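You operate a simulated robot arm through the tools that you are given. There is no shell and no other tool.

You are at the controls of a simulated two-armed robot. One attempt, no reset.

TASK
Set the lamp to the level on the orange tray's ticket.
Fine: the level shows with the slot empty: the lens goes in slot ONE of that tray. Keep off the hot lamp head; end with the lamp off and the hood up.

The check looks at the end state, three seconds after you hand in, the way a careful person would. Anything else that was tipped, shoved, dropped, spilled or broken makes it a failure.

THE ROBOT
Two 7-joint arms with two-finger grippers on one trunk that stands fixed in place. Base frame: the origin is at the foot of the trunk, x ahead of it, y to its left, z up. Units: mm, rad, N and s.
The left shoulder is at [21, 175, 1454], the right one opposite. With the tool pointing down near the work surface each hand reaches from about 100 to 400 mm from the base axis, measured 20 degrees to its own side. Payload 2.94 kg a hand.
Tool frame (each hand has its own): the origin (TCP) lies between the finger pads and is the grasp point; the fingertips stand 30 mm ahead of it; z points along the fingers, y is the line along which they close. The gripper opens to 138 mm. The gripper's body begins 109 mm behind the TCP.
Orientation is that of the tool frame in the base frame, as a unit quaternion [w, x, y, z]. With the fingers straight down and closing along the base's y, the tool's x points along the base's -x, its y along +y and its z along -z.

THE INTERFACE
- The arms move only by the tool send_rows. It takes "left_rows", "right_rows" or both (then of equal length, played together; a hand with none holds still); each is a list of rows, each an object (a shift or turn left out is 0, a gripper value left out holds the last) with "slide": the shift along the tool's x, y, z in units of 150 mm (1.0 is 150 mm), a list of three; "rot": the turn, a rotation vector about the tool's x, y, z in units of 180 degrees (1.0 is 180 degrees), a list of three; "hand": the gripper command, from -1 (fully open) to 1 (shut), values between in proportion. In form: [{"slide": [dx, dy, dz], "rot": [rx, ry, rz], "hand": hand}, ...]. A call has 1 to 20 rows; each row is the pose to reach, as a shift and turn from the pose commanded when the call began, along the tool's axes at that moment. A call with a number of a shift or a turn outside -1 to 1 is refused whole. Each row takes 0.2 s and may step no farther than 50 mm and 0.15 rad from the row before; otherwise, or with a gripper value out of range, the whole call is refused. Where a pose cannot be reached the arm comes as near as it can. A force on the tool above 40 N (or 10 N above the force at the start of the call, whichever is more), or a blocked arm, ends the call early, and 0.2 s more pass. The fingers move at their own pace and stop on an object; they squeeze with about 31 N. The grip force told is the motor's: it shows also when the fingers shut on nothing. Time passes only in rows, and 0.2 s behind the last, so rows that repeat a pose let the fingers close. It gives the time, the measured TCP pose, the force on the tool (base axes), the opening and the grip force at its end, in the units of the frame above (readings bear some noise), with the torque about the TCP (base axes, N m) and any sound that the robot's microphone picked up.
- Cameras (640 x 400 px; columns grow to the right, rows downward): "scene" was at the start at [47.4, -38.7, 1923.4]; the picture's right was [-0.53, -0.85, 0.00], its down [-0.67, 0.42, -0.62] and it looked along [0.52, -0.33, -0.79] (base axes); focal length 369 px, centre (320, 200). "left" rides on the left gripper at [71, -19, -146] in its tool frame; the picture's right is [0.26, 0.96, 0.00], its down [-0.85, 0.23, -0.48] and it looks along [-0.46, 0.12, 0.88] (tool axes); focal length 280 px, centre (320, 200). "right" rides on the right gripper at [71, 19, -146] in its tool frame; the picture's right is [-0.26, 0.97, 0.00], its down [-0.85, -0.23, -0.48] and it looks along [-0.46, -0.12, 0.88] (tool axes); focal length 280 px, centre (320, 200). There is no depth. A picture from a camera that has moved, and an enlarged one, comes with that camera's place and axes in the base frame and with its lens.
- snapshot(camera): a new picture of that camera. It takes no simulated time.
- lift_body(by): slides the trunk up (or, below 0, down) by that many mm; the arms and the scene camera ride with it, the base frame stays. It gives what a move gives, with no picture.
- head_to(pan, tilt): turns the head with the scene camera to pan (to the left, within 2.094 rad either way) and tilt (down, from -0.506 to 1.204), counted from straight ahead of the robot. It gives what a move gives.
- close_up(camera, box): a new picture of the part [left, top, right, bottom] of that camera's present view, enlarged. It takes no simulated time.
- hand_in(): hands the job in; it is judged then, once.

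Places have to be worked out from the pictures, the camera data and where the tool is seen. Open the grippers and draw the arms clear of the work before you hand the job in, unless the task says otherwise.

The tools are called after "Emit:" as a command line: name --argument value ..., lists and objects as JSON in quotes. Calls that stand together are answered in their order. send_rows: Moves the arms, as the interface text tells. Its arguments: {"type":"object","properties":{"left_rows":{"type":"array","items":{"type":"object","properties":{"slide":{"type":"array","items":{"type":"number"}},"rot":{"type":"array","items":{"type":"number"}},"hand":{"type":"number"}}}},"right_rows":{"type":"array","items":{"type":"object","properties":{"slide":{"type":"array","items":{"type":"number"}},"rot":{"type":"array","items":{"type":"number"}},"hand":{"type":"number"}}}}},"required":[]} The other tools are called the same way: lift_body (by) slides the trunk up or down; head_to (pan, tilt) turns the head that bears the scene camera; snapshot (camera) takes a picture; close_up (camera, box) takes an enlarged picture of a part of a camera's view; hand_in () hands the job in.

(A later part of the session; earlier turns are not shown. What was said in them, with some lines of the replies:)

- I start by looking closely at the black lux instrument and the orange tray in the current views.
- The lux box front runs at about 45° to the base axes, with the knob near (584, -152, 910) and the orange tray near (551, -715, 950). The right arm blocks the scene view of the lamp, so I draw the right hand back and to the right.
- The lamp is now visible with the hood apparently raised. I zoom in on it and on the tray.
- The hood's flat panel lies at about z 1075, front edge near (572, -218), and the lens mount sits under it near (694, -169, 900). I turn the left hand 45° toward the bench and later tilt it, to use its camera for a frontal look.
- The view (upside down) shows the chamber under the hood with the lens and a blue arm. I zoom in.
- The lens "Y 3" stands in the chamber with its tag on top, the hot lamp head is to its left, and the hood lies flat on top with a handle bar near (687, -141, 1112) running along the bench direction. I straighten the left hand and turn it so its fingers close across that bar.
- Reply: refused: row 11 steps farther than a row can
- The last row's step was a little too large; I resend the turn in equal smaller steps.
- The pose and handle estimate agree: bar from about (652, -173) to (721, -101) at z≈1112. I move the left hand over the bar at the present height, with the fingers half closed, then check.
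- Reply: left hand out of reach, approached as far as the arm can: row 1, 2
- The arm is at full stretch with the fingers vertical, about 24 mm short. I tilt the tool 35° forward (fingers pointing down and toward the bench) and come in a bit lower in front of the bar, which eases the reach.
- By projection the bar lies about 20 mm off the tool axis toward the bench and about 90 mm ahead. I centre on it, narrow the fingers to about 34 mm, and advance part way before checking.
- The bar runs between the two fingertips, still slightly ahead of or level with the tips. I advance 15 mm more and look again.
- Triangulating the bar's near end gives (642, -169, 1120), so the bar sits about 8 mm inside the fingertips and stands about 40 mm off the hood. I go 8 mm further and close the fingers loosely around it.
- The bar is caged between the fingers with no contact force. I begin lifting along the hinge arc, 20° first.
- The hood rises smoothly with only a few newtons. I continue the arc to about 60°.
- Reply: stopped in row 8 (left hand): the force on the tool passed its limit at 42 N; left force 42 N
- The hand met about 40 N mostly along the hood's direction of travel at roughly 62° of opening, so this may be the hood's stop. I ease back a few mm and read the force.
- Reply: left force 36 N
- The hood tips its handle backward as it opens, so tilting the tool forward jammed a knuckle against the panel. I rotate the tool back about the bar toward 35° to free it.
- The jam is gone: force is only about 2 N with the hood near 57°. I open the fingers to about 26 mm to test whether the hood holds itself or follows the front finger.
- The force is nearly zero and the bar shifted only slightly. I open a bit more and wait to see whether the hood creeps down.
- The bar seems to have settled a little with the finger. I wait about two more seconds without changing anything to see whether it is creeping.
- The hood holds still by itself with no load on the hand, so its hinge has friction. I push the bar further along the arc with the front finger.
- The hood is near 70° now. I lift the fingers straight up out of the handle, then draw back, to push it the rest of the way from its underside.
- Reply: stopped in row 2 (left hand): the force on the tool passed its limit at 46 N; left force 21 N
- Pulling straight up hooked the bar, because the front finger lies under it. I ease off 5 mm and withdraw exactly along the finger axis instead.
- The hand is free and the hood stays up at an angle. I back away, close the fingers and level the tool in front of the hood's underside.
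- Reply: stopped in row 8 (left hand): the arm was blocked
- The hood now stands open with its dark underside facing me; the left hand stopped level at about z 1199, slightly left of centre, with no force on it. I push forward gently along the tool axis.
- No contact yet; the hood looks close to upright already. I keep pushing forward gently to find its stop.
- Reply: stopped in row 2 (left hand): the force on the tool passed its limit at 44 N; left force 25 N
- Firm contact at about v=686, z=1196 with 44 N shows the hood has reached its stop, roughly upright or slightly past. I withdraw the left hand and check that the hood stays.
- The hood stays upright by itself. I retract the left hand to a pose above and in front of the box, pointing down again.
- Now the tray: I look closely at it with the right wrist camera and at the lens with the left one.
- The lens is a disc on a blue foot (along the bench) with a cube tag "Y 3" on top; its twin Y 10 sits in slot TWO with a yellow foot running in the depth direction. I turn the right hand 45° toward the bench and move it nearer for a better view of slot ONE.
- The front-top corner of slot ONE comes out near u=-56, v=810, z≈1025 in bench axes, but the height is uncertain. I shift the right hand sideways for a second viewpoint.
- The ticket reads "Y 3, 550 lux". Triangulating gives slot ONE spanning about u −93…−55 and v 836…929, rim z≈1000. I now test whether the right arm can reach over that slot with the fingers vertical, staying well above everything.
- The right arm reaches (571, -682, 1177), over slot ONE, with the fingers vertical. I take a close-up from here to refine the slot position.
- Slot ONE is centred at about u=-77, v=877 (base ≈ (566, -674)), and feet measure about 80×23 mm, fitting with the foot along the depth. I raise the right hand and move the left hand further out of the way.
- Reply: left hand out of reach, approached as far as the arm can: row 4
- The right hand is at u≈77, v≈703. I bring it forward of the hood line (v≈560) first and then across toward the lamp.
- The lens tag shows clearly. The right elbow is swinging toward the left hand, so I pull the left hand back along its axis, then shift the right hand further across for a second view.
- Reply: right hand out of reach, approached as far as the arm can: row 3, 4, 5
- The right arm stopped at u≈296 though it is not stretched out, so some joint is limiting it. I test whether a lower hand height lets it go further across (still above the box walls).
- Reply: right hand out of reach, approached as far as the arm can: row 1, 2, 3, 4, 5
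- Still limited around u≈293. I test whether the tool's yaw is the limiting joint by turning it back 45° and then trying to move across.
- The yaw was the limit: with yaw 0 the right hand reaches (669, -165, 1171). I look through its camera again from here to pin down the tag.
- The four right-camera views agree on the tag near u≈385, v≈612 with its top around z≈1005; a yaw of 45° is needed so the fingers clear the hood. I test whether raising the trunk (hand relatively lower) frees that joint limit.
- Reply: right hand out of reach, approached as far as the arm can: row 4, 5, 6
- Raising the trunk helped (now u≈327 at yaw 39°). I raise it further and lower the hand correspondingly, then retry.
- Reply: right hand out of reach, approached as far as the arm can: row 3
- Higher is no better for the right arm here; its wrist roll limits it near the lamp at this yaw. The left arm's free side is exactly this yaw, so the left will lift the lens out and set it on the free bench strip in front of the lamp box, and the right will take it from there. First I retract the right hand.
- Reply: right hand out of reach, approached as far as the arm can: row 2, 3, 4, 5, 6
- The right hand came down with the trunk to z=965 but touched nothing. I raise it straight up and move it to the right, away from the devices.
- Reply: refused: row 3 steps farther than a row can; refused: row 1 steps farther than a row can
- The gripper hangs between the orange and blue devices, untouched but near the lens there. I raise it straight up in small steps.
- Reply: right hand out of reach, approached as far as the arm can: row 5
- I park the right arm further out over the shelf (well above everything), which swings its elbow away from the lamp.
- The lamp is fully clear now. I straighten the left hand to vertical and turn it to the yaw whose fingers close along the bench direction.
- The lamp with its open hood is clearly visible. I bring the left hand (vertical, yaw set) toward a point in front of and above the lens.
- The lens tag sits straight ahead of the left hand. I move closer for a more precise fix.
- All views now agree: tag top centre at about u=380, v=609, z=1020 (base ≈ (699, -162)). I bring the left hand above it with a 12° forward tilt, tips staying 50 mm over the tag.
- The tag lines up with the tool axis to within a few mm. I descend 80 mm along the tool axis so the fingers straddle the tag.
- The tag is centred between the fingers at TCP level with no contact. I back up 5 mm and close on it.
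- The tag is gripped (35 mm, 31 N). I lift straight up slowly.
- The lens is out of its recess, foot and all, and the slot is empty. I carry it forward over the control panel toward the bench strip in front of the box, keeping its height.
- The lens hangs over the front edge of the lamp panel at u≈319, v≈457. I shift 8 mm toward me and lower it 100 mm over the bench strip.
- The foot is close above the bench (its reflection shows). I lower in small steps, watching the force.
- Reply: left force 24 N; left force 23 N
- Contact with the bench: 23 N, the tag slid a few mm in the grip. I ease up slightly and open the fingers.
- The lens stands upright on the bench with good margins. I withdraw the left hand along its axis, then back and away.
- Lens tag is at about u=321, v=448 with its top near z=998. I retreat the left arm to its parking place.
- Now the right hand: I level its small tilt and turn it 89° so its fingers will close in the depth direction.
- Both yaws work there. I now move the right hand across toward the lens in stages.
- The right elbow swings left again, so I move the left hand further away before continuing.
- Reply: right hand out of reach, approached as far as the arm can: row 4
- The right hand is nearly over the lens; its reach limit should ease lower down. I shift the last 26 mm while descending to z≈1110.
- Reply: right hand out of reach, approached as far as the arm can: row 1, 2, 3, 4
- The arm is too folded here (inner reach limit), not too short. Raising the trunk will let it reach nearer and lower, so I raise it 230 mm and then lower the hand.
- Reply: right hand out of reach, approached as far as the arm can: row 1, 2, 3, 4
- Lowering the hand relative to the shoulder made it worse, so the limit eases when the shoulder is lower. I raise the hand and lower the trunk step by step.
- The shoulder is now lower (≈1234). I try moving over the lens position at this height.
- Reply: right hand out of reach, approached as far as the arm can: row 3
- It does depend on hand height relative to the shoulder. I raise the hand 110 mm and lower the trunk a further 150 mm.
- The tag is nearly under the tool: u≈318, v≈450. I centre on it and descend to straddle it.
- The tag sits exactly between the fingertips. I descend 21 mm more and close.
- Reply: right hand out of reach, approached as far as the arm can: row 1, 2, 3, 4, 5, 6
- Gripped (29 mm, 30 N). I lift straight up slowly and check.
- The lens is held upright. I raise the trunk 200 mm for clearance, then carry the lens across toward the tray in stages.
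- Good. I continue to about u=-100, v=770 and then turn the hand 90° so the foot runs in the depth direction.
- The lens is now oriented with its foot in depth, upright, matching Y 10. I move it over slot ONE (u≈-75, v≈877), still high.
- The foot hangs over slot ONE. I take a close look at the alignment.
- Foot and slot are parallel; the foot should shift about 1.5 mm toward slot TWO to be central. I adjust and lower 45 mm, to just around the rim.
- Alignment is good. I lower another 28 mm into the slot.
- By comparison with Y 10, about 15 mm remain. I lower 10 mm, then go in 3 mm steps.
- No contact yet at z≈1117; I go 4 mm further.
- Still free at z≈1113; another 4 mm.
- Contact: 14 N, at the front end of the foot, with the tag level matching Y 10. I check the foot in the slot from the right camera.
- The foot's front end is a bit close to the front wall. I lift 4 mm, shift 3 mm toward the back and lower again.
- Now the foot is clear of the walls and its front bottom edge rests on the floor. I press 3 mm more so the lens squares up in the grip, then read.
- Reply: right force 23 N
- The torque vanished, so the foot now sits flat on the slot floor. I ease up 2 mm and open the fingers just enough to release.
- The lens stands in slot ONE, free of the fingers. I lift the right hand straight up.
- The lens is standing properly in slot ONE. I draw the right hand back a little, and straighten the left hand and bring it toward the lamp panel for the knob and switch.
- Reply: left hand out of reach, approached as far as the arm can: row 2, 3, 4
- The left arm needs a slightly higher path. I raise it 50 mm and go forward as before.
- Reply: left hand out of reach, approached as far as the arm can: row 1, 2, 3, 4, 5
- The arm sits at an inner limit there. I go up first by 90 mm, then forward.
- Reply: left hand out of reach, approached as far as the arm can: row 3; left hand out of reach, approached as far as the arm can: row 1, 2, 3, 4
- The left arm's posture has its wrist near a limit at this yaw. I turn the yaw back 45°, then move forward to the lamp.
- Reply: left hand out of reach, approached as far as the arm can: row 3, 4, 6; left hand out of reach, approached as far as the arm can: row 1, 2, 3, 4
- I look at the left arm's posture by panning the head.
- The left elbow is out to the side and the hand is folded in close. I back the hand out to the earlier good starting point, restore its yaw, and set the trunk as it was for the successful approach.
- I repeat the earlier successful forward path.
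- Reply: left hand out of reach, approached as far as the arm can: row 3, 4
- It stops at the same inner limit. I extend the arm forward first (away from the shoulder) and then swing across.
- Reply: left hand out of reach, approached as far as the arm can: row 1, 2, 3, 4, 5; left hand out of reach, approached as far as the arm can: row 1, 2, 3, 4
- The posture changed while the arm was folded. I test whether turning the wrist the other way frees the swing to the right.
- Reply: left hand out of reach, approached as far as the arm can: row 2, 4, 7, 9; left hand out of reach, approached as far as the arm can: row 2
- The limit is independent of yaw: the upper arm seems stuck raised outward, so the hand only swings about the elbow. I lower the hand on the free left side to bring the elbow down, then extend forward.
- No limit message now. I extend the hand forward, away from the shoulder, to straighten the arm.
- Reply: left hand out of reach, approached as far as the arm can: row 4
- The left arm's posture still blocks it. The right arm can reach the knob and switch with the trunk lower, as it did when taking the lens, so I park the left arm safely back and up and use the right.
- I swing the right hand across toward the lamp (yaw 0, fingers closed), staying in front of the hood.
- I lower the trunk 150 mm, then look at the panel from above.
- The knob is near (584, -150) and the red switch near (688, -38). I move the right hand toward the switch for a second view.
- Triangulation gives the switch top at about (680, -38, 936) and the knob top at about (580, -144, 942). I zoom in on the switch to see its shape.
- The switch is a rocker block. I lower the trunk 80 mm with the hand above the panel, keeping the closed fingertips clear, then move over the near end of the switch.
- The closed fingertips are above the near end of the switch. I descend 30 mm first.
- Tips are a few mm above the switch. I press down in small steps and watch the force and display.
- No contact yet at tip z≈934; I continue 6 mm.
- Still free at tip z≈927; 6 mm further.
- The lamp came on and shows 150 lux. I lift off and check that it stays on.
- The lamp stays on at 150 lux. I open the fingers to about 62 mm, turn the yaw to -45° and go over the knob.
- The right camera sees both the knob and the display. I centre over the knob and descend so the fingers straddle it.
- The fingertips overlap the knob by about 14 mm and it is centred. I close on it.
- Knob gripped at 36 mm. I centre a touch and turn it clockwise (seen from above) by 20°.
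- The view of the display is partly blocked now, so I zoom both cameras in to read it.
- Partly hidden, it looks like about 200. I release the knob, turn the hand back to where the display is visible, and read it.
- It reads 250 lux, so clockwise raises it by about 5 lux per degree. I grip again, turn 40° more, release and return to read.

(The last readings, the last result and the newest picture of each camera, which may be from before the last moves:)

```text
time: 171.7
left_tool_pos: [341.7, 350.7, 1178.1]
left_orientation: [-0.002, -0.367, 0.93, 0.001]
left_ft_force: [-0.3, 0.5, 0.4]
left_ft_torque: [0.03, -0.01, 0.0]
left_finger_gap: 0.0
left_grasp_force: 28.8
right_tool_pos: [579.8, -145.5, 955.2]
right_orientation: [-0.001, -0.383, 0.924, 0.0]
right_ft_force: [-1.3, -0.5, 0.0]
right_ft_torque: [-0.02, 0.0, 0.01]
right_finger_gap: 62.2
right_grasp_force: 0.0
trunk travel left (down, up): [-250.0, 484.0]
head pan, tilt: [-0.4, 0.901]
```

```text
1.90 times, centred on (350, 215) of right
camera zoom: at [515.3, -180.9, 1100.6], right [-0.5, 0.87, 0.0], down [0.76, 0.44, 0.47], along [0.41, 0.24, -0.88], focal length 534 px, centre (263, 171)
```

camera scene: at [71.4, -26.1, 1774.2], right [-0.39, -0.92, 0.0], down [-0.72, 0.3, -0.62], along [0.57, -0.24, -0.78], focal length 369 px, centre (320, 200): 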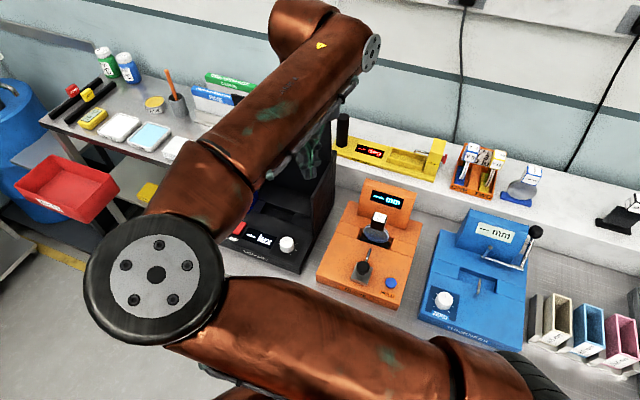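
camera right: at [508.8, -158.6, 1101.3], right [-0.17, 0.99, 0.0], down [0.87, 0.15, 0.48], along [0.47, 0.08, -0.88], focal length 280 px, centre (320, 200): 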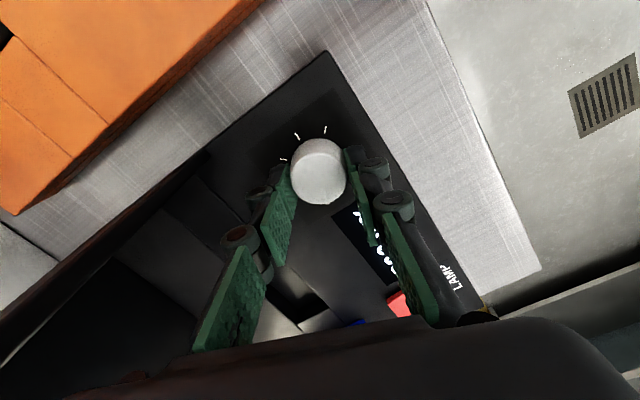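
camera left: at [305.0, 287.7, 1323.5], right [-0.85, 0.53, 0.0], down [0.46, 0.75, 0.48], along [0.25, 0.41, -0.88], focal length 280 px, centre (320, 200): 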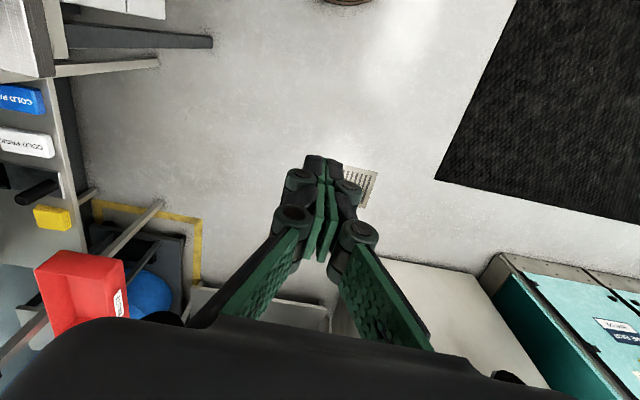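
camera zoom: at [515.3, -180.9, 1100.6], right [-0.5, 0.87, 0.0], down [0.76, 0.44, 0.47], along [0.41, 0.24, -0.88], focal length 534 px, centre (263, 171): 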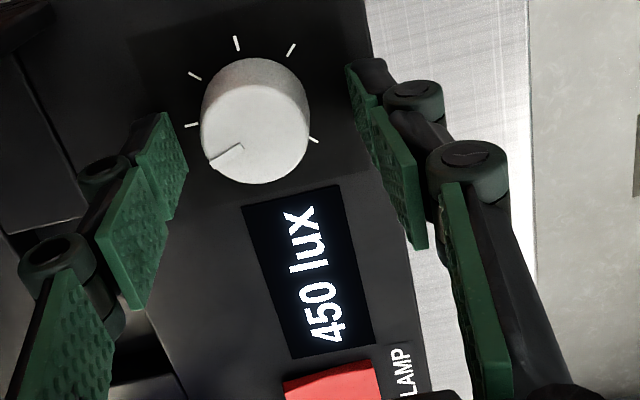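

It reads 450. Another 20° should give 550; I grip, turn 20°, release and return to read.

Emit:
send_rows --right_rows '[{"hand": 1.0}, {"hand": 1.0}, {"hand": 1.0}, {"rot": [0, 0, 0.037]}, {"rot": [0, 0, 0.074]}, {"rot": [0, 0, 0.111]}, {"rot": [0, 0, 0.111]}, {"rot": [0, 0, 0.111], "hand": 0.1}, {"rot": [0, 0, 0.111]}, {"rot": [0, 0, 0.111]}]'

Emit:
send_rows --right_rows '[{"rot": [0, 0, -0.037]}, {"rot": [0, 0, -0.074]}, {"rot": [0, 0, -0.111]}]'

Emit:
close_up --camera "right" --box '[260, 110, 440, 320]'

```text
time: 173.9
left_tool_pos: [342.5, 351.7, 1176.9]
left_orientation: [-0.002, -0.367, 0.93, 0.001]
left_ft_force: [0.4, -0.8, 0.1]
left_ft_torque: [0.0, -0.01, 0.0]
left_finger_gap: 0.0
left_grasp_force: 28.9
right_tool_pos: [581.0, -145.4, 955.7]
right_orientation: [-0.002, -0.217, 0.976, -0.001]
right_ft_force: [0.1, 0.1, -0.4]
right_ft_torque: [0.01, -0.03, 0.02]
right_finger_gap: 62.0
right_grasp_force: 0.0
trunk travel left (down, up): [-250.0, 484.0]
head pan, tilt: [-0.4, 0.901]
```

```text
time: 174.7
left_tool_pos: [341.0, 349.8, 1178.1]
left_orientation: [-0.001, -0.366, 0.93, 0.001]
left_ft_force: [0.7, 0.2, -1.2]
left_ft_torque: [0.03, -0.02, 0.04]
left_finger_gap: 0.0
left_grasp_force: 28.8
right_tool_pos: [579.7, -145.9, 955.4]
right_orientation: [-0.001, -0.383, 0.924, 0.0]
right_ft_force: [-0.1, -0.1, 0.4]
right_ft_torque: [-0.04, 0.0, 0.0]
right_finger_gap: 62.2
right_grasp_force: 0.0
trunk travel left (down, up): [-250.0, 484.0]
head pan, tilt: [-0.4, 0.901]
```

```text
1.90 times, centred on (350, 215) of right
camera zoom: at [515.9, -181.5, 1100.8], right [-0.5, 0.87, 0.0], down [0.76, 0.44, 0.47], along [0.41, 0.24, -0.88], focal length 534 px, centre (263, 171)
```

zoom: 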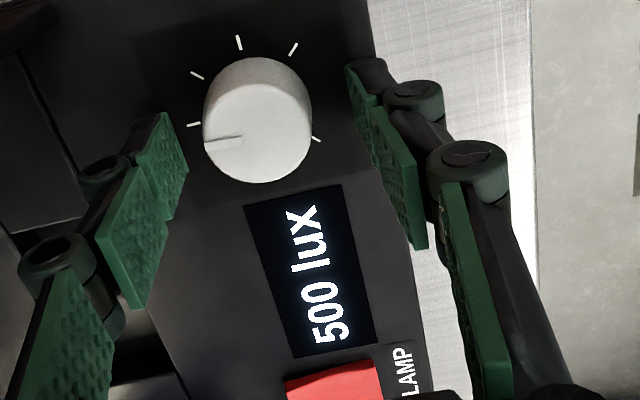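

It reads 500, so the knob moves in 50-lux steps. I turn one more step, about 11°.

Emit:
send_rows --right_rows '[{"hand": 1.0}, {"hand": 1.0}, {"hand": 1.0}, {"rot": [0, 0, 0.03]}, {"rot": [0, 0, 0.061]}, {"rot": [0, 0, 0.061]}, {"rot": [0, 0, 0.061]}]'

Emit:
close_up --camera "right" --box '[260, 110, 440, 320]'

```text
time: 176.3
left_tool_pos: [341.2, 349.4, 1178.2]
left_orientation: [-0.002, -0.368, 0.93, 0.001]
left_ft_force: [0.1, -0.4, 0.0]
left_ft_torque: [-0.02, 0.05, -0.01]
left_finger_gap: 0.0
left_grasp_force: 28.4
right_tool_pos: [582.1, -148.4, 956.2]
right_orientation: [0.0, -0.291, 0.957, -0.001]
right_ft_force: [12.5, -9.3, 3.6]
right_ft_torque: [-0.61, -0.21, 0.04]
right_finger_gap: 36.1
right_grasp_force: 44.9
trunk travel left (down, up): [-250.0, 484.0]
head pan, tilt: [-0.4, 0.901]
```

```text
1.90 times, centred on (350, 215) of right
camera zoom: at [510.8, -169.8, 1100.8], right [-0.32, 0.95, 0.0], down [0.83, 0.28, 0.48], along [0.45, 0.15, -0.88], focal length 534 px, centre (263, 171)
```

zoom: 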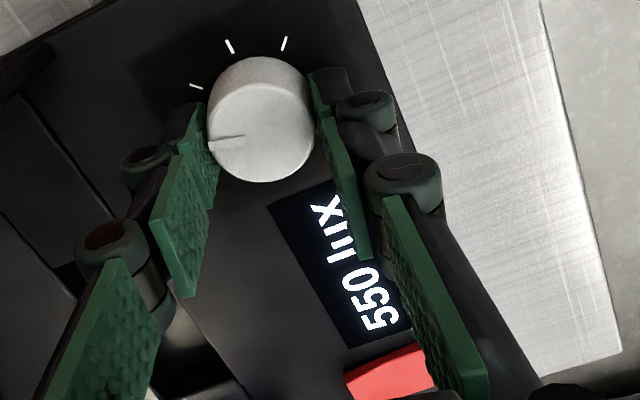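

It reads 550 lux. I release the knob, turn the open hand back and confirm the reading holds.

Emit:
send_rows --right_rows '[{"hand": 0.1}, {"hand": 0.1}, {"hand": 0.1}, {"rot": [0, 0, -0.03]}, {"rot": [0, 0, -0.061]}]'

Emit:
close_up --camera "right" --box '[260, 110, 440, 320]'

```text
time: 177.5
left_tool_pos: [341.5, 351.5, 1178.4]
left_orientation: [-0.001, -0.367, 0.93, 0.001]
left_ft_force: [0.4, -0.2, 0.4]
left_ft_torque: [0.0, 0.03, 0.01]
left_finger_gap: 0.0
left_grasp_force: 28.8
right_tool_pos: [579.8, -145.4, 956.0]
right_orientation: [-0.002, -0.383, 0.924, -0.001]
right_ft_force: [-0.1, 0.1, -0.3]
right_ft_torque: [-0.01, -0.01, 0.03]
right_finger_gap: 62.1
right_grasp_force: 0.1
trunk travel left (down, up): [-250.0, 484.0]
head pan, tilt: [-0.4, 0.901]
```

```text
1.90 times, centred on (350, 215) of right
camera zoom: at [515.9, -181.7, 1100.4], right [-0.5, 0.87, 0.0], down [0.76, 0.44, 0.47], along [0.41, 0.24, -0.88], focal length 534 px, centre (263, 171)
```

zoom: 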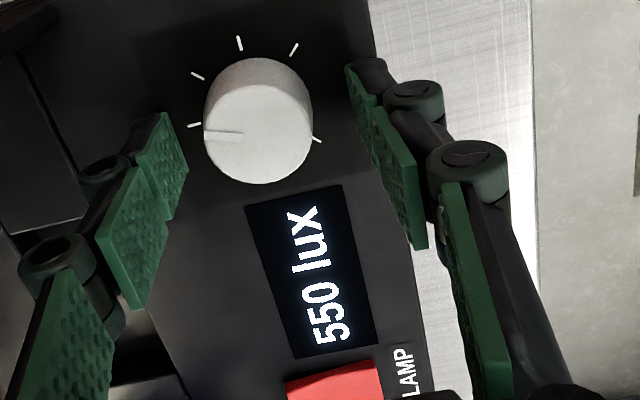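

550 holds. In case the display rounds to 50s, I estimate the true setting is on the high side, so I turn back about 3° and confirm it still reads 550.

Emit:
send_rows --right_rows '[{"hand": 1.0}, {"hand": 1.0}, {"hand": 1.0}, {"rot": [0, 0, -0.017]}, {"rot": [0, 0, -0.017]}, {"rot": [0, 0, -0.017]}]'

Emit:
close_up --camera "right" --box '[260, 110, 440, 320]'

```text
time: 178.9
left_tool_pos: [341.5, 349.6, 1177.3]
left_orientation: [-0.002, -0.367, 0.93, 0.001]
left_ft_force: [0.0, 0.0, -0.2]
left_ft_torque: [0.01, 0.0, -0.01]
left_finger_gap: 0.1
left_grasp_force: 28.2
right_tool_pos: [580.9, -147.5, 955.5]
right_orientation: [0.0, -0.408, 0.913, -0.001]
right_ft_force: [3.9, -6.3, 1.9]
right_ft_torque: [-0.29, -0.06, 0.0]
right_finger_gap: 36.6
right_grasp_force: 45.0
trunk travel left (down, up): [-250.0, 484.0]
head pan, tilt: [-0.4, 0.901]
```

```text
1.90 times, centred on (350, 215) of right
camera zoom: at [518.5, -185.8, 1100.3], right [-0.54, 0.84, 0.0], down [0.74, 0.48, 0.48], along [0.4, 0.26, -0.88], focal length 534 px, centre (263, 171)
```

zoom: 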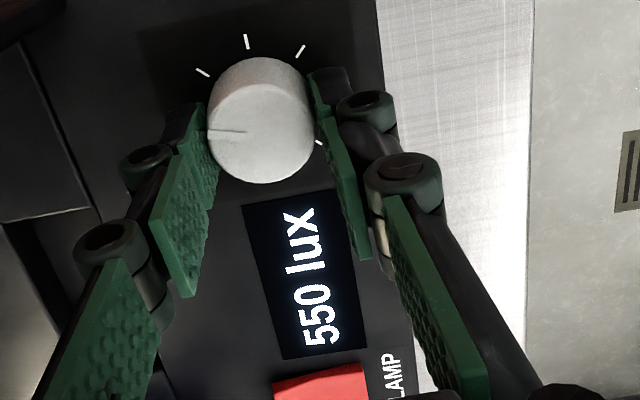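

Still 550. I release the knob and rise clear of it.

Emit:
send_rows --right_rows '[{"hand": 0.1}, {"hand": 0.1}, {"hand": 0.1}, {"slide": [0, 0, -0.1]}, {"slide": [0, 0, -0.3]}, {"slide": [0, 0, -0.5]}]'

Emit:
snapshot --camera "right"

Emit:
close_up --camera "right" --box '[280, 100, 420, 300]'

```text
time: 180.3
left_tool_pos: [342.5, 349.7, 1177.6]
left_orientation: [-0.002, -0.367, 0.93, 0.001]
left_ft_force: [0.3, 0.3, -0.5]
left_ft_torque: [0.02, -0.05, 0.01]
left_finger_gap: 0.0
left_grasp_force: 28.1
right_tool_pos: [580.7, -144.7, 1029.3]
right_orientation: [-0.001, -0.407, 0.913, 0.001]
right_ft_force: [-0.3, 0.5, 0.1]
right_ft_torque: [-0.04, 0.03, 0.01]
right_finger_gap: 62.1
right_grasp_force: 0.0
trunk travel left (down, up): [-250.0, 484.0]
head pan, tilt: [-0.4, 0.901]
```

```text
taken
camera right: at [518.1, -183.7, 1173.7], right [-0.54, 0.84, 0.0], down [0.74, 0.48, 0.47], along [0.4, 0.26, -0.88], focal length 280 px, centre (320, 200)
```

right: 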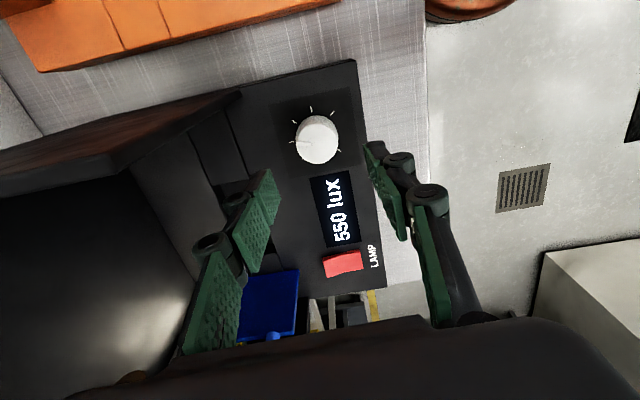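

```text
2.00 times, centred on (350, 200) of right
camera zoom: at [518.1, -183.7, 1173.7], right [-0.54, 0.84, 0.0], down [0.74, 0.48, 0.47], along [0.4, 0.26, -0.88], focal length 561 px, centre (260, 200)
```

zoom: 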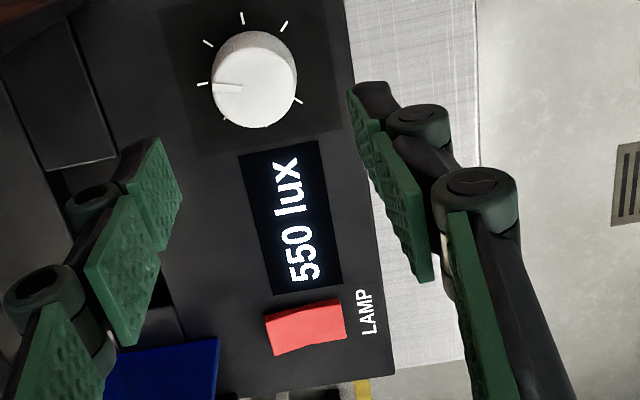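

The level reads 550 with the slot empty. The rocker's far end is now the raised one, spanning about v 493–537. I close the fingers, turn to yaw 0 and move above its far end.

Emit:
send_rows --right_rows '[{"slide": [-0.15, -0.03, 0], "rot": [0, 0, 0.0445], "hand": 1.0}, {"slide": [-0.3, -0.055, 0], "rot": [0, 0, 0.089]}, {"slide": [-0.45, -0.08, 0], "rot": [0, 0, 0.1335]}, {"slide": [-0.6, -0.11, 0], "rot": [0, 0, 0.178]}, {"slide": [-0.8, -0.14, 0], "rot": [0, 0, 0.2225]}, {"slide": [-0.963, -0.163, 0], "rot": [0, 0, 0.267]}]'

Emit:
snapshot --camera "right"

Emit:
close_up --camera "scene" --box '[180, 130, 340, 270]'

```text
time: 181.7
left_tool_pos: [342.1, 350.3, 1176.4]
left_orientation: [-0.002, -0.367, 0.93, 0.001]
left_ft_force: [0.7, 0.6, -0.5]
left_ft_torque: [-0.01, 0.02, -0.02]
left_finger_gap: 0.0
left_grasp_force: 28.2
right_tool_pos: [694.6, -54.5, 1029.6]
right_orientation: [-0.001, 0.001, 1.0, -0.001]
right_ft_force: [0.1, 0.7, 0.7]
right_ft_torque: [-0.01, 0.0, -0.03]
right_finger_gap: 0.0
right_grasp_force: 28.3
trunk travel left (down, up): [-250.0, 484.0]
head pan, tilt: [-0.4, 0.901]
```

```text
taken
camera right: at [624.2, -33.6, 1174.2], right [0.26, 0.96, 0.0], down [0.85, -0.23, 0.47], along [0.46, -0.13, -0.88], focal length 280 px, centre (320, 200)
```

right: 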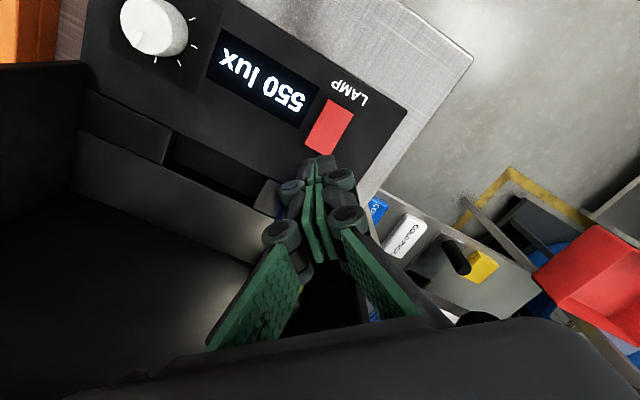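

```text
2.86 times, centred on (260, 200) of scene
camera zoom: at [181.6, -27.4, 1546.3], right [-0.39, -0.92, 0.0], down [-0.72, 0.3, -0.62], along [0.57, -0.24, -0.78], focal length 1056 px, centre (491, 200)
```

zoom: 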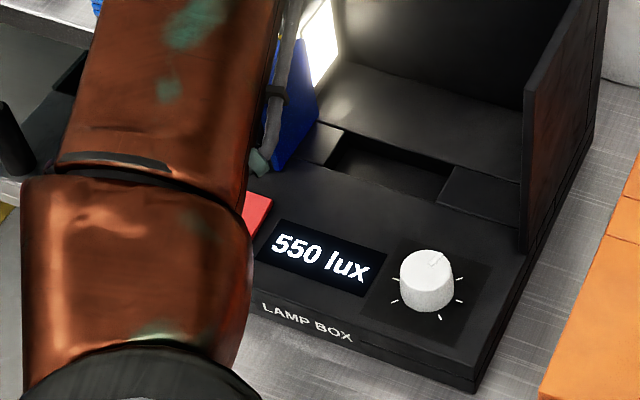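

The whole switch is visible and the tip will land between its centre and far end, about 25 mm short of the blue plate and far from the lamp head. I descend most of the way.

Emit:
send_rows --right_rows '[{"slide": [-0.012, 0.012, 0.12]}, {"slide": [-0.012, 0.012, 0.25]}, {"slide": [-0.012, 0.012, 0.4]}]'

Emit:
snapshot --camera "right"

Emit:
close_up --camera "scene" --box '[200, 130, 300, 230]'

```text
time: 182.5
left_tool_pos: [342.3, 351.0, 1177.9]
left_orientation: [-0.002, -0.368, 0.93, 0.001]
left_ft_force: [0.0, 0.0, -0.1]
left_ft_torque: [0.02, 0.02, -0.05]
left_finger_gap: 0.0
left_grasp_force: 28.8
right_tool_pos: [696.9, -51.9, 969.1]
right_orientation: [-0.001, 0.001, 1.0, 0.0]
right_ft_force: [0.3, -0.1, 0.0]
right_ft_torque: [-0.03, 0.0, 0.0]
right_finger_gap: 0.0
right_grasp_force: 27.8
trunk travel left (down, up): [-250.0, 484.0]
head pan, tilt: [-0.4, 0.901]
```

```text
taken
camera right: at [625.8, -31.7, 1115.5], right [0.26, 0.96, 0.0], down [0.85, -0.23, 0.47], along [0.46, -0.13, -0.88], focal length 280 px, centre (320, 200)
```

right: 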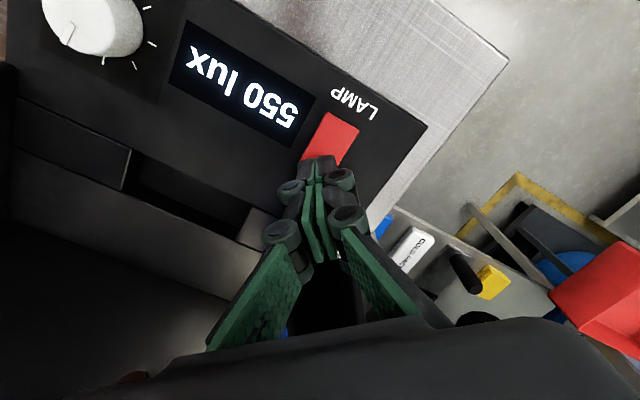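

```text
4.00 times, centred on (250, 180) of scene
camera zoom: at [181.8, -27.3, 1546.2], right [-0.39, -0.92, 0.0], down [-0.72, 0.3, -0.62], along [0.57, -0.24, -0.78], focal length 1478 px, centre (600, 280)
```

zoom: 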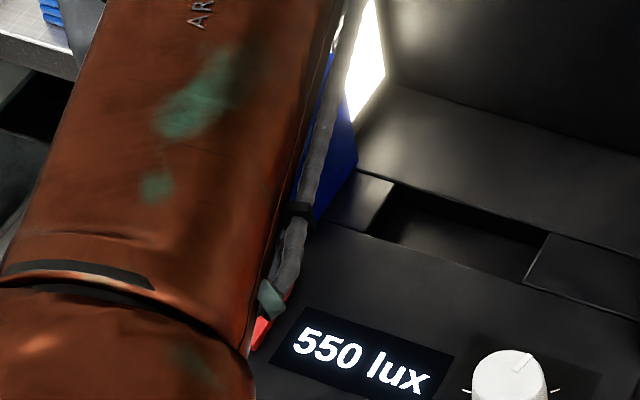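

Clear so far, tip at z≈939 over the far half of the switch. I press on in small steps.

Emit:
send_rows --right_rows '[{"slide": [0, 0, 0.025]}, {"slide": [0, 0, 0.05]}]'

Emit:
send_rows --right_rows '[{"slide": [0, 0, 0.015]}, {"slide": [0, 0, 0.03]}]'

Emit:
close_up --camera "right" --box '[160, 0, 400, 200]'

```text
time: 183.1
left_tool_pos: [342.5, 350.8, 1178.1]
left_orientation: [-0.002, -0.367, 0.93, 0.001]
left_ft_force: [0.2, 0.0, -0.4]
left_ft_torque: [0.04, -0.02, 0.02]
left_finger_gap: 0.0
left_grasp_force: 28.6
right_tool_pos: [696.3, -51.4, 964.4]
right_orientation: [0.0, 0.0, 1.0, 0.0]
right_ft_force: [-0.9, -0.2, -0.1]
right_ft_torque: [0.03, 0.0, -0.03]
right_finger_gap: 0.0
right_grasp_force: 28.3
trunk travel left (down, up): [-250.0, 484.0]
head pan, tilt: [-0.4, 0.901]
```

```text
time: 183.7
left_tool_pos: [342.0, 351.2, 1178.5]
left_orientation: [-0.002, -0.368, 0.93, 0.002]
left_ft_force: [-0.2, 0.4, 0.4]
left_ft_torque: [0.07, -0.01, 0.02]
left_finger_gap: 0.0
left_grasp_force: 28.5
right_tool_pos: [697.1, -52.4, 958.7]
right_orientation: [0.001, 0.001, 1.0, 0.001]
right_ft_force: [-0.5, 0.1, 1.2]
right_ft_torque: [-0.02, 0.0, 0.02]
right_finger_gap: 0.1
right_grasp_force: 28.0
trunk travel left (down, up): [-250.0, 484.0]
head pan, tilt: [-0.4, 0.901]
```

```text
2.00 times, centred on (280, 100) of right
camera zoom: at [625.4, -32.0, 1104.0], right [0.26, 0.96, 0.0], down [0.85, -0.23, 0.48], along [0.46, -0.13, -0.88], focal length 561 px, centre (400, 400)
```

zoom: 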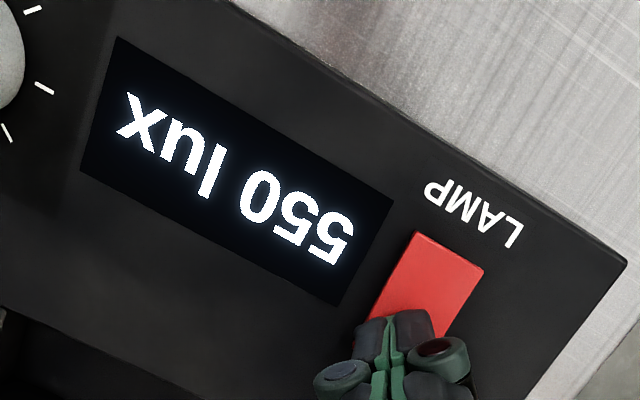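

Tip at about z=929, first touch perhaps; I press 5 mm further.

Emit:
send_rows --right_rows '[{"slide": [0, 0, 0.017]}, {"slide": [0, 0, 0.034]}]'

Emit:
close_up --camera "right" --box '[160, 0, 400, 200]'

```text
time: 184.3
left_tool_pos: [342.0, 350.2, 1179.2]
left_orientation: [-0.001, -0.367, 0.93, 0.002]
left_ft_force: [-0.4, -0.5, -0.3]
left_ft_torque: [0.04, -0.01, 0.03]
left_finger_gap: 0.0
left_grasp_force: 27.4
right_tool_pos: [697.0, -53.6, 954.9]
right_orientation: [0.002, 0.001, 1.0, 0.001]
right_ft_force: [2.7, -2.1, 7.5]
right_ft_torque: [0.04, 0.01, 0.01]
right_finger_gap: 0.2
right_grasp_force: 28.3
trunk travel left (down, up): [-250.0, 484.0]
head pan, tilt: [-0.4, 0.901]
```

```text
2.00 times, centred on (280, 100) of right
camera zoom: at [625.2, -32.8, 1099.4], right [0.26, 0.96, 0.0], down [0.85, -0.23, 0.48], along [0.46, -0.13, -0.88], focal length 561 px, centre (400, 400)
```

zoom: 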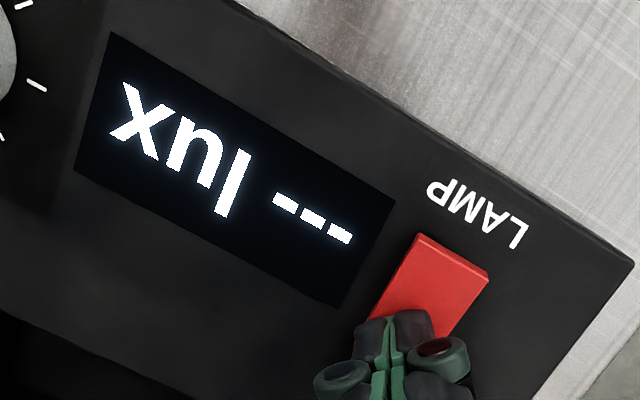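

The display shows "---": the lamp is off. I lift the hand straight up.

Emit:
send_rows --right_rows '[{"slide": [0, 0, -0.1]}, {"slide": [0, 0, -0.3]}, {"slide": [0, 0, -0.6]}, {"slide": [0, 0, -0.85]}]'

Emit:
snapshot --camera "right"

Emit:
snapshot --camera "scene"

```text
time: 185.3
left_tool_pos: [341.6, 349.9, 1177.9]
left_orientation: [-0.001, -0.368, 0.93, 0.002]
left_ft_force: [-0.5, -0.4, -0.7]
left_ft_torque: [0.01, -0.06, -0.03]
left_finger_gap: 0.0
left_grasp_force: 27.9
right_tool_pos: [697.4, -51.4, 1077.0]
right_orientation: [-0.002, 0.0, 1.0, -0.001]
right_ft_force: [-0.5, 0.4, 0.8]
right_ft_torque: [-0.02, 0.01, 0.03]
right_finger_gap: 0.1
right_grasp_force: 29.0
trunk travel left (down, up): [-250.0, 484.0]
head pan, tilt: [-0.4, 0.901]
```

```text
taken
camera right: at [625.3, -31.1, 1223.0], right [0.26, 0.96, 0.0], down [0.85, -0.23, 0.48], along [0.46, -0.13, -0.88], focal length 280 px, centre (320, 200)
```

right: 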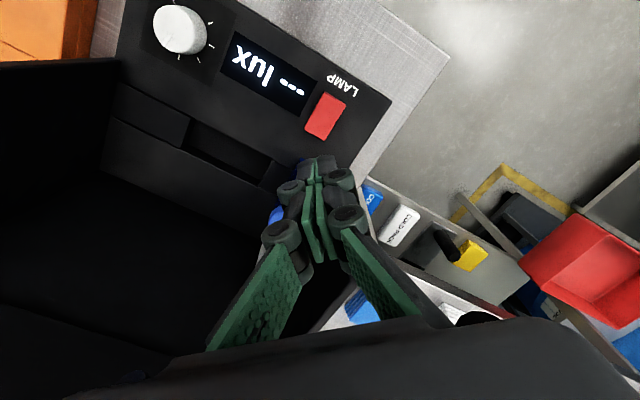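

```text
taken
camera scene: at [180.5, -28.1, 1546.4], right [-0.39, -0.92, 0.0], down [-0.72, 0.3, -0.62], along [0.57, -0.24, -0.78], focal length 369 px, centre (320, 200)
```

scene: 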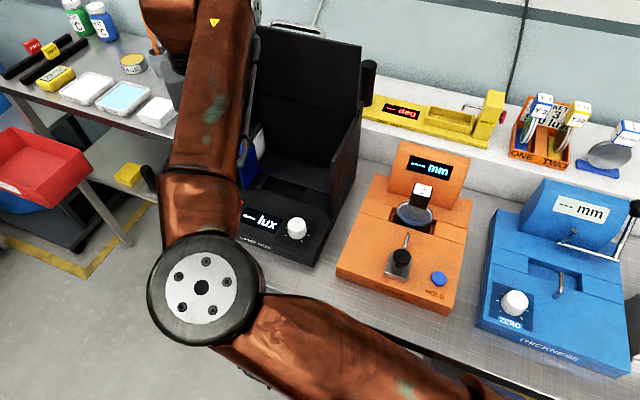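

Lamp off, hood upright, lens in the tray. I now retract the right hand back and up, raise the trunk and open both grippers.

Emit:
send_rows --right_rows '[{"slide": [0.15, 0, -0.25]}, {"slide": [0.35, -0.1, -0.45]}, {"slide": [0.6, -0.2, -0.55]}, {"slide": [0.85, -0.35, -0.6]}]'

Emit:
lift_body --by 225

Emit:
send_rows --right_rows '[{"slide": [0.1, -0.3, 0]}, {"slide": [0.2, -0.6, 0]}, {"slide": [0.3, -0.85, 0]}, {"slide": [0.4, -1.0, 0]}]'

Emit:
send_rows --right_rows '[{"slide": [0.05, -0.3, 0]}, {"slide": [0.1, -0.6, 0]}, {"slide": [0.2, -0.85, 0]}, {"slide": [0.3, -1.0, 0]}]'

Emit:
snapshot --camera "scene"

```text
time: 186.3
left_tool_pos: [342.0, 348.7, 1179.4]
left_orientation: [0.0, -0.368, 0.93, 0.001]
left_ft_force: [0.4, -0.5, -0.1]
left_ft_torque: [-0.02, 0.0, -0.02]
left_finger_gap: 0.1
left_grasp_force: 28.3
right_tool_pos: [568.0, -106.2, 1172.3]
right_orientation: [-0.001, 0.0, 1.0, 0.0]
right_ft_force: [0.3, -0.8, -0.4]
right_ft_torque: [0.03, -0.02, 0.02]
right_finger_gap: 0.0
right_grasp_force: 28.0
trunk travel left (down, up): [-250.0, 484.0]
head pan, tilt: [-0.4, 0.901]
```

```text
time: 188.7
left_tool_pos: [341.5, 349.6, 1403.2]
left_orientation: [-0.002, -0.367, 0.93, 0.001]
left_ft_force: [0.1, -0.4, 0.9]
left_ft_torque: [-0.02, 0.02, -0.02]
left_finger_gap: 0.0
left_grasp_force: 28.4
right_tool_pos: [570.0, -105.0, 1394.7]
right_orientation: [0.0, 0.0, 1.0, -0.001]
right_ft_force: [0.4, -0.7, 0.0]
right_ft_torque: [-0.01, 0.01, 0.03]
right_finger_gap: 0.0
right_grasp_force: 28.3
trunk travel left (down, up): [-475.0, 259.0]
head pan, tilt: [-0.4, 0.901]
```

```text
time: 189.7
left_tool_pos: [342.3, 349.1, 1402.6]
left_orientation: [0.0, -0.368, 0.93, 0.001]
left_ft_force: [0.1, -0.2, -0.1]
left_ft_torque: [0.03, -0.01, -0.01]
left_finger_gap: 0.1
left_grasp_force: 28.3
right_tool_pos: [507.0, -256.1, 1396.0]
right_orientation: [0.0, 0.0, 1.0, 0.0]
right_ft_force: [-0.6, 0.1, 0.1]
right_ft_torque: [0.04, -0.01, 0.02]
right_finger_gap: 0.1
right_grasp_force: 28.4
trunk travel left (down, up): [-475.0, 259.0]
head pan, tilt: [-0.4, 0.901]
```

```text
time: 190.7
left_tool_pos: [342.4, 348.8, 1404.6]
left_orientation: [-0.001, -0.368, 0.93, 0.002]
left_ft_force: [-1.6, -1.1, 1.2]
left_ft_torque: [0.02, -0.01, 0.01]
left_finger_gap: 0.0
left_grasp_force: 28.4
right_tool_pos: [464.7, -406.7, 1395.5]
right_orientation: [0.001, 0.0, 1.0, -0.001]
right_ft_force: [-0.1, -0.5, -0.4]
right_ft_torque: [0.04, 0.0, 0.04]
right_finger_gap: 0.0
right_grasp_force: 27.9
trunk travel left (down, up): [-475.0, 259.0]
head pan, tilt: [-0.4, 0.901]
```

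```text
taken
camera scene: at [70.9, -29.9, 1774.2], right [-0.39, -0.92, 0.0], down [-0.72, 0.31, -0.62], along [0.57, -0.24, -0.78], focal length 369 px, centre (320, 200)
```

scene: 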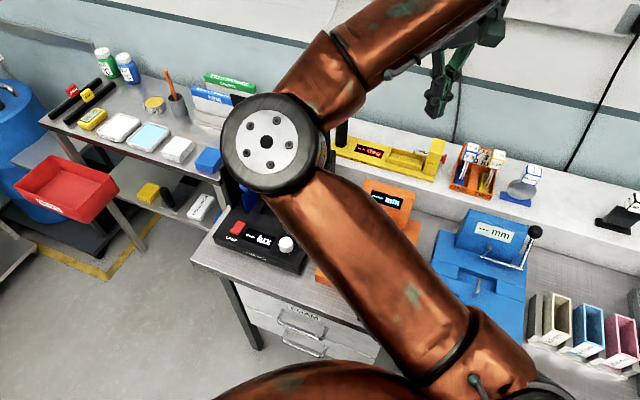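

I move the right arm further out of the way, open both grippers, and inspect the final state.

Emit:
send_rows --right_rows '[{"slide": [0.1, -0.3, 0], "hand": -0.5}, {"slide": [0.2, -0.6, 0]}, {"slide": [0.35, -0.85, 0]}, {"slide": [0.5, -1.0, 0]}]' --left_rows '[{"hand": -0.5}, {"hand": -0.5}, {"hand": -0.5}, {"hand": -0.5}]'

Emit:
snapshot --camera "scene"

Emit:
snapshot --camera "right"

```text
time: 191.7
left_tool_pos: [341.5, 347.0, 1403.1]
left_orientation: [0.0, -0.367, 0.93, 0.001]
left_ft_force: [-0.3, 0.1, -0.6]
left_ft_torque: [0.04, -0.05, 0.02]
left_finger_gap: 89.6
left_grasp_force: 0.0
right_tool_pos: [390.2, -558.7, 1398.5]
right_orientation: [0.0, 0.001, 1.0, 0.0]
right_ft_force: [-0.1, -0.4, -1.4]
right_ft_torque: [0.04, 0.02, -0.01]
right_finger_gap: 89.8
right_grasp_force: 0.1
trunk travel left (down, up): [-475.0, 259.0]
head pan, tilt: [-0.4, 0.901]
```

```text
taken
camera scene: at [70.6, -30.4, 1774.2], right [-0.39, -0.92, 0.0], down [-0.72, 0.31, -0.62], along [0.57, -0.24, -0.78], focal length 369 px, centre (320, 200)
```

scene: 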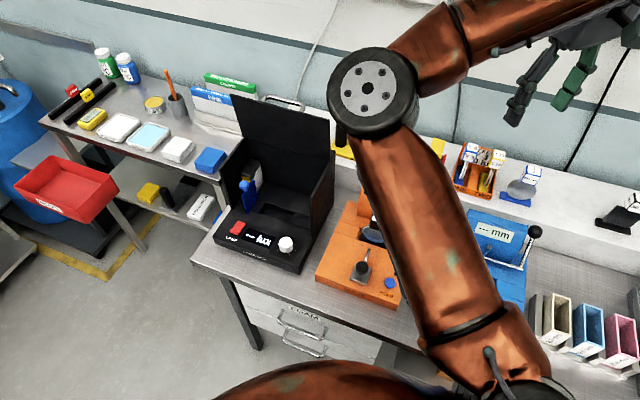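

```text
taken
camera right: at [318.0, -539.2, 1543.0], right [0.26, 0.96, 0.0], down [0.85, -0.23, 0.48], along [0.46, -0.12, -0.88], focal length 280 px, centre (320, 200)
```

right: 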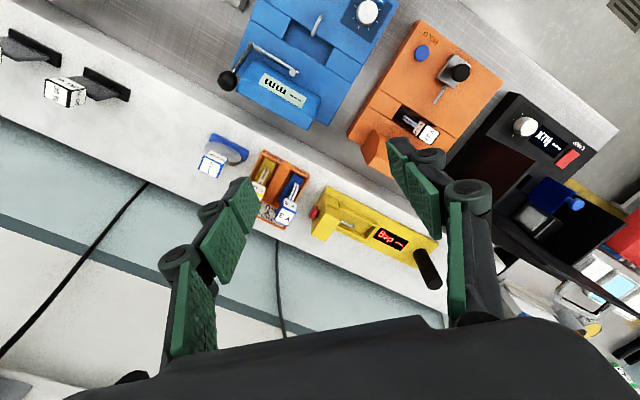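

Emit:
close_up --camera "scene" --box '[200, 80, 340, 290]'

Emit:
close_up --camera "scene" --box '[440, 120, 560, 220]'

Emit:
close_up --camera "right" --box '[180, 110, 340, 250]'

```text
1.90 times, centred on (270, 185) of scene
camera zoom: at [70.6, -30.4, 1774.2], right [-0.39, -0.92, 0.0], down [-0.72, 0.31, -0.62], along [0.57, -0.24, -0.78], focal length 704 px, centre (415, 229)
```

zoom: 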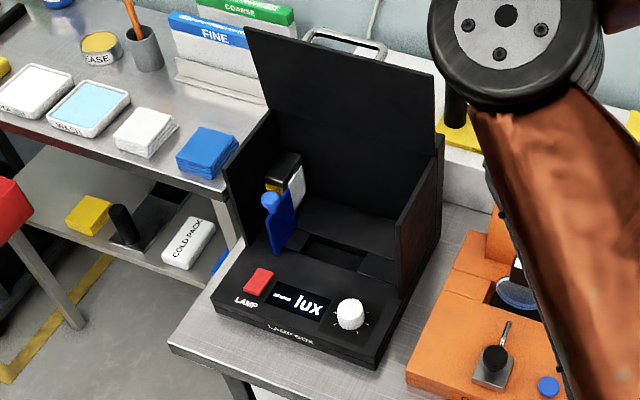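

```text
4.00 times, centred on (500, 170) of scene
camera zoom: at [70.6, -30.4, 1774.2], right [-0.39, -0.92, 0.0], down [-0.72, 0.31, -0.62], along [0.57, -0.24, -0.78], focal length 1478 px, centre (-400, 320)
```

zoom: 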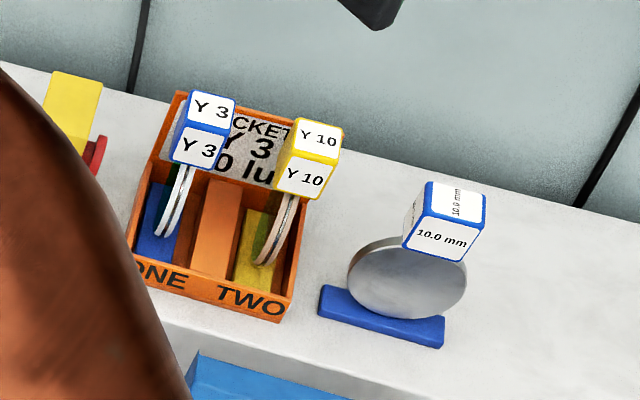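

```text
2.86 times, centred on (260, 180) of right
camera zoom: at [318.0, -539.2, 1543.0], right [0.26, 0.96, 0.0], down [0.85, -0.23, 0.48], along [0.46, -0.12, -0.88], focal length 801 px, centre (491, 257)
```

zoom: 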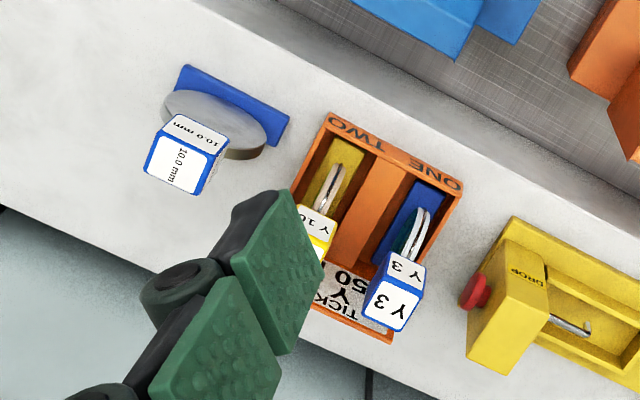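

The lamp is off with its knob left at 550, the hood stands up, lens Y 3 sits upright in slot ONE next to the undisturbed Y 10, and both arms are clear with grippers open. I hand the job in.

Emit:
hand_in

```text
The job is handed in.
```

I've handed the job in. The last pictures before that showed everything the task asked for; the check's verdict hasn't come back.

- **Lamp level:** The orange tray's ticket reads "Y 3, 550 lux". I turned the knob until the display showed 550 lux with the slot empty, and it stayed at 550 after I let go. The display moves in 50-lux steps, so I could not read the setting any finer than that.
- **Lens:** Lens Y 3 stands upright in slot ONE of that tray. Y 10 next to it, in slot TWO, is still standing in its place. To swap hands I briefly set Y 3 on the bench in front of the lamp box.
- **Lamp and hood:** The lamp is switched off, the display is back to "---", and the hood stands up by itself.
- **Hot lamp head:** I kept clear of it throughout.
- **Contact forces:** While opening the hood, the left hand hit the hood or its handle three times and stopped on force, at up to 46 N. Nothing looked moved or damaged afterwards.

Both grippers are open and both arms are clear of the work.
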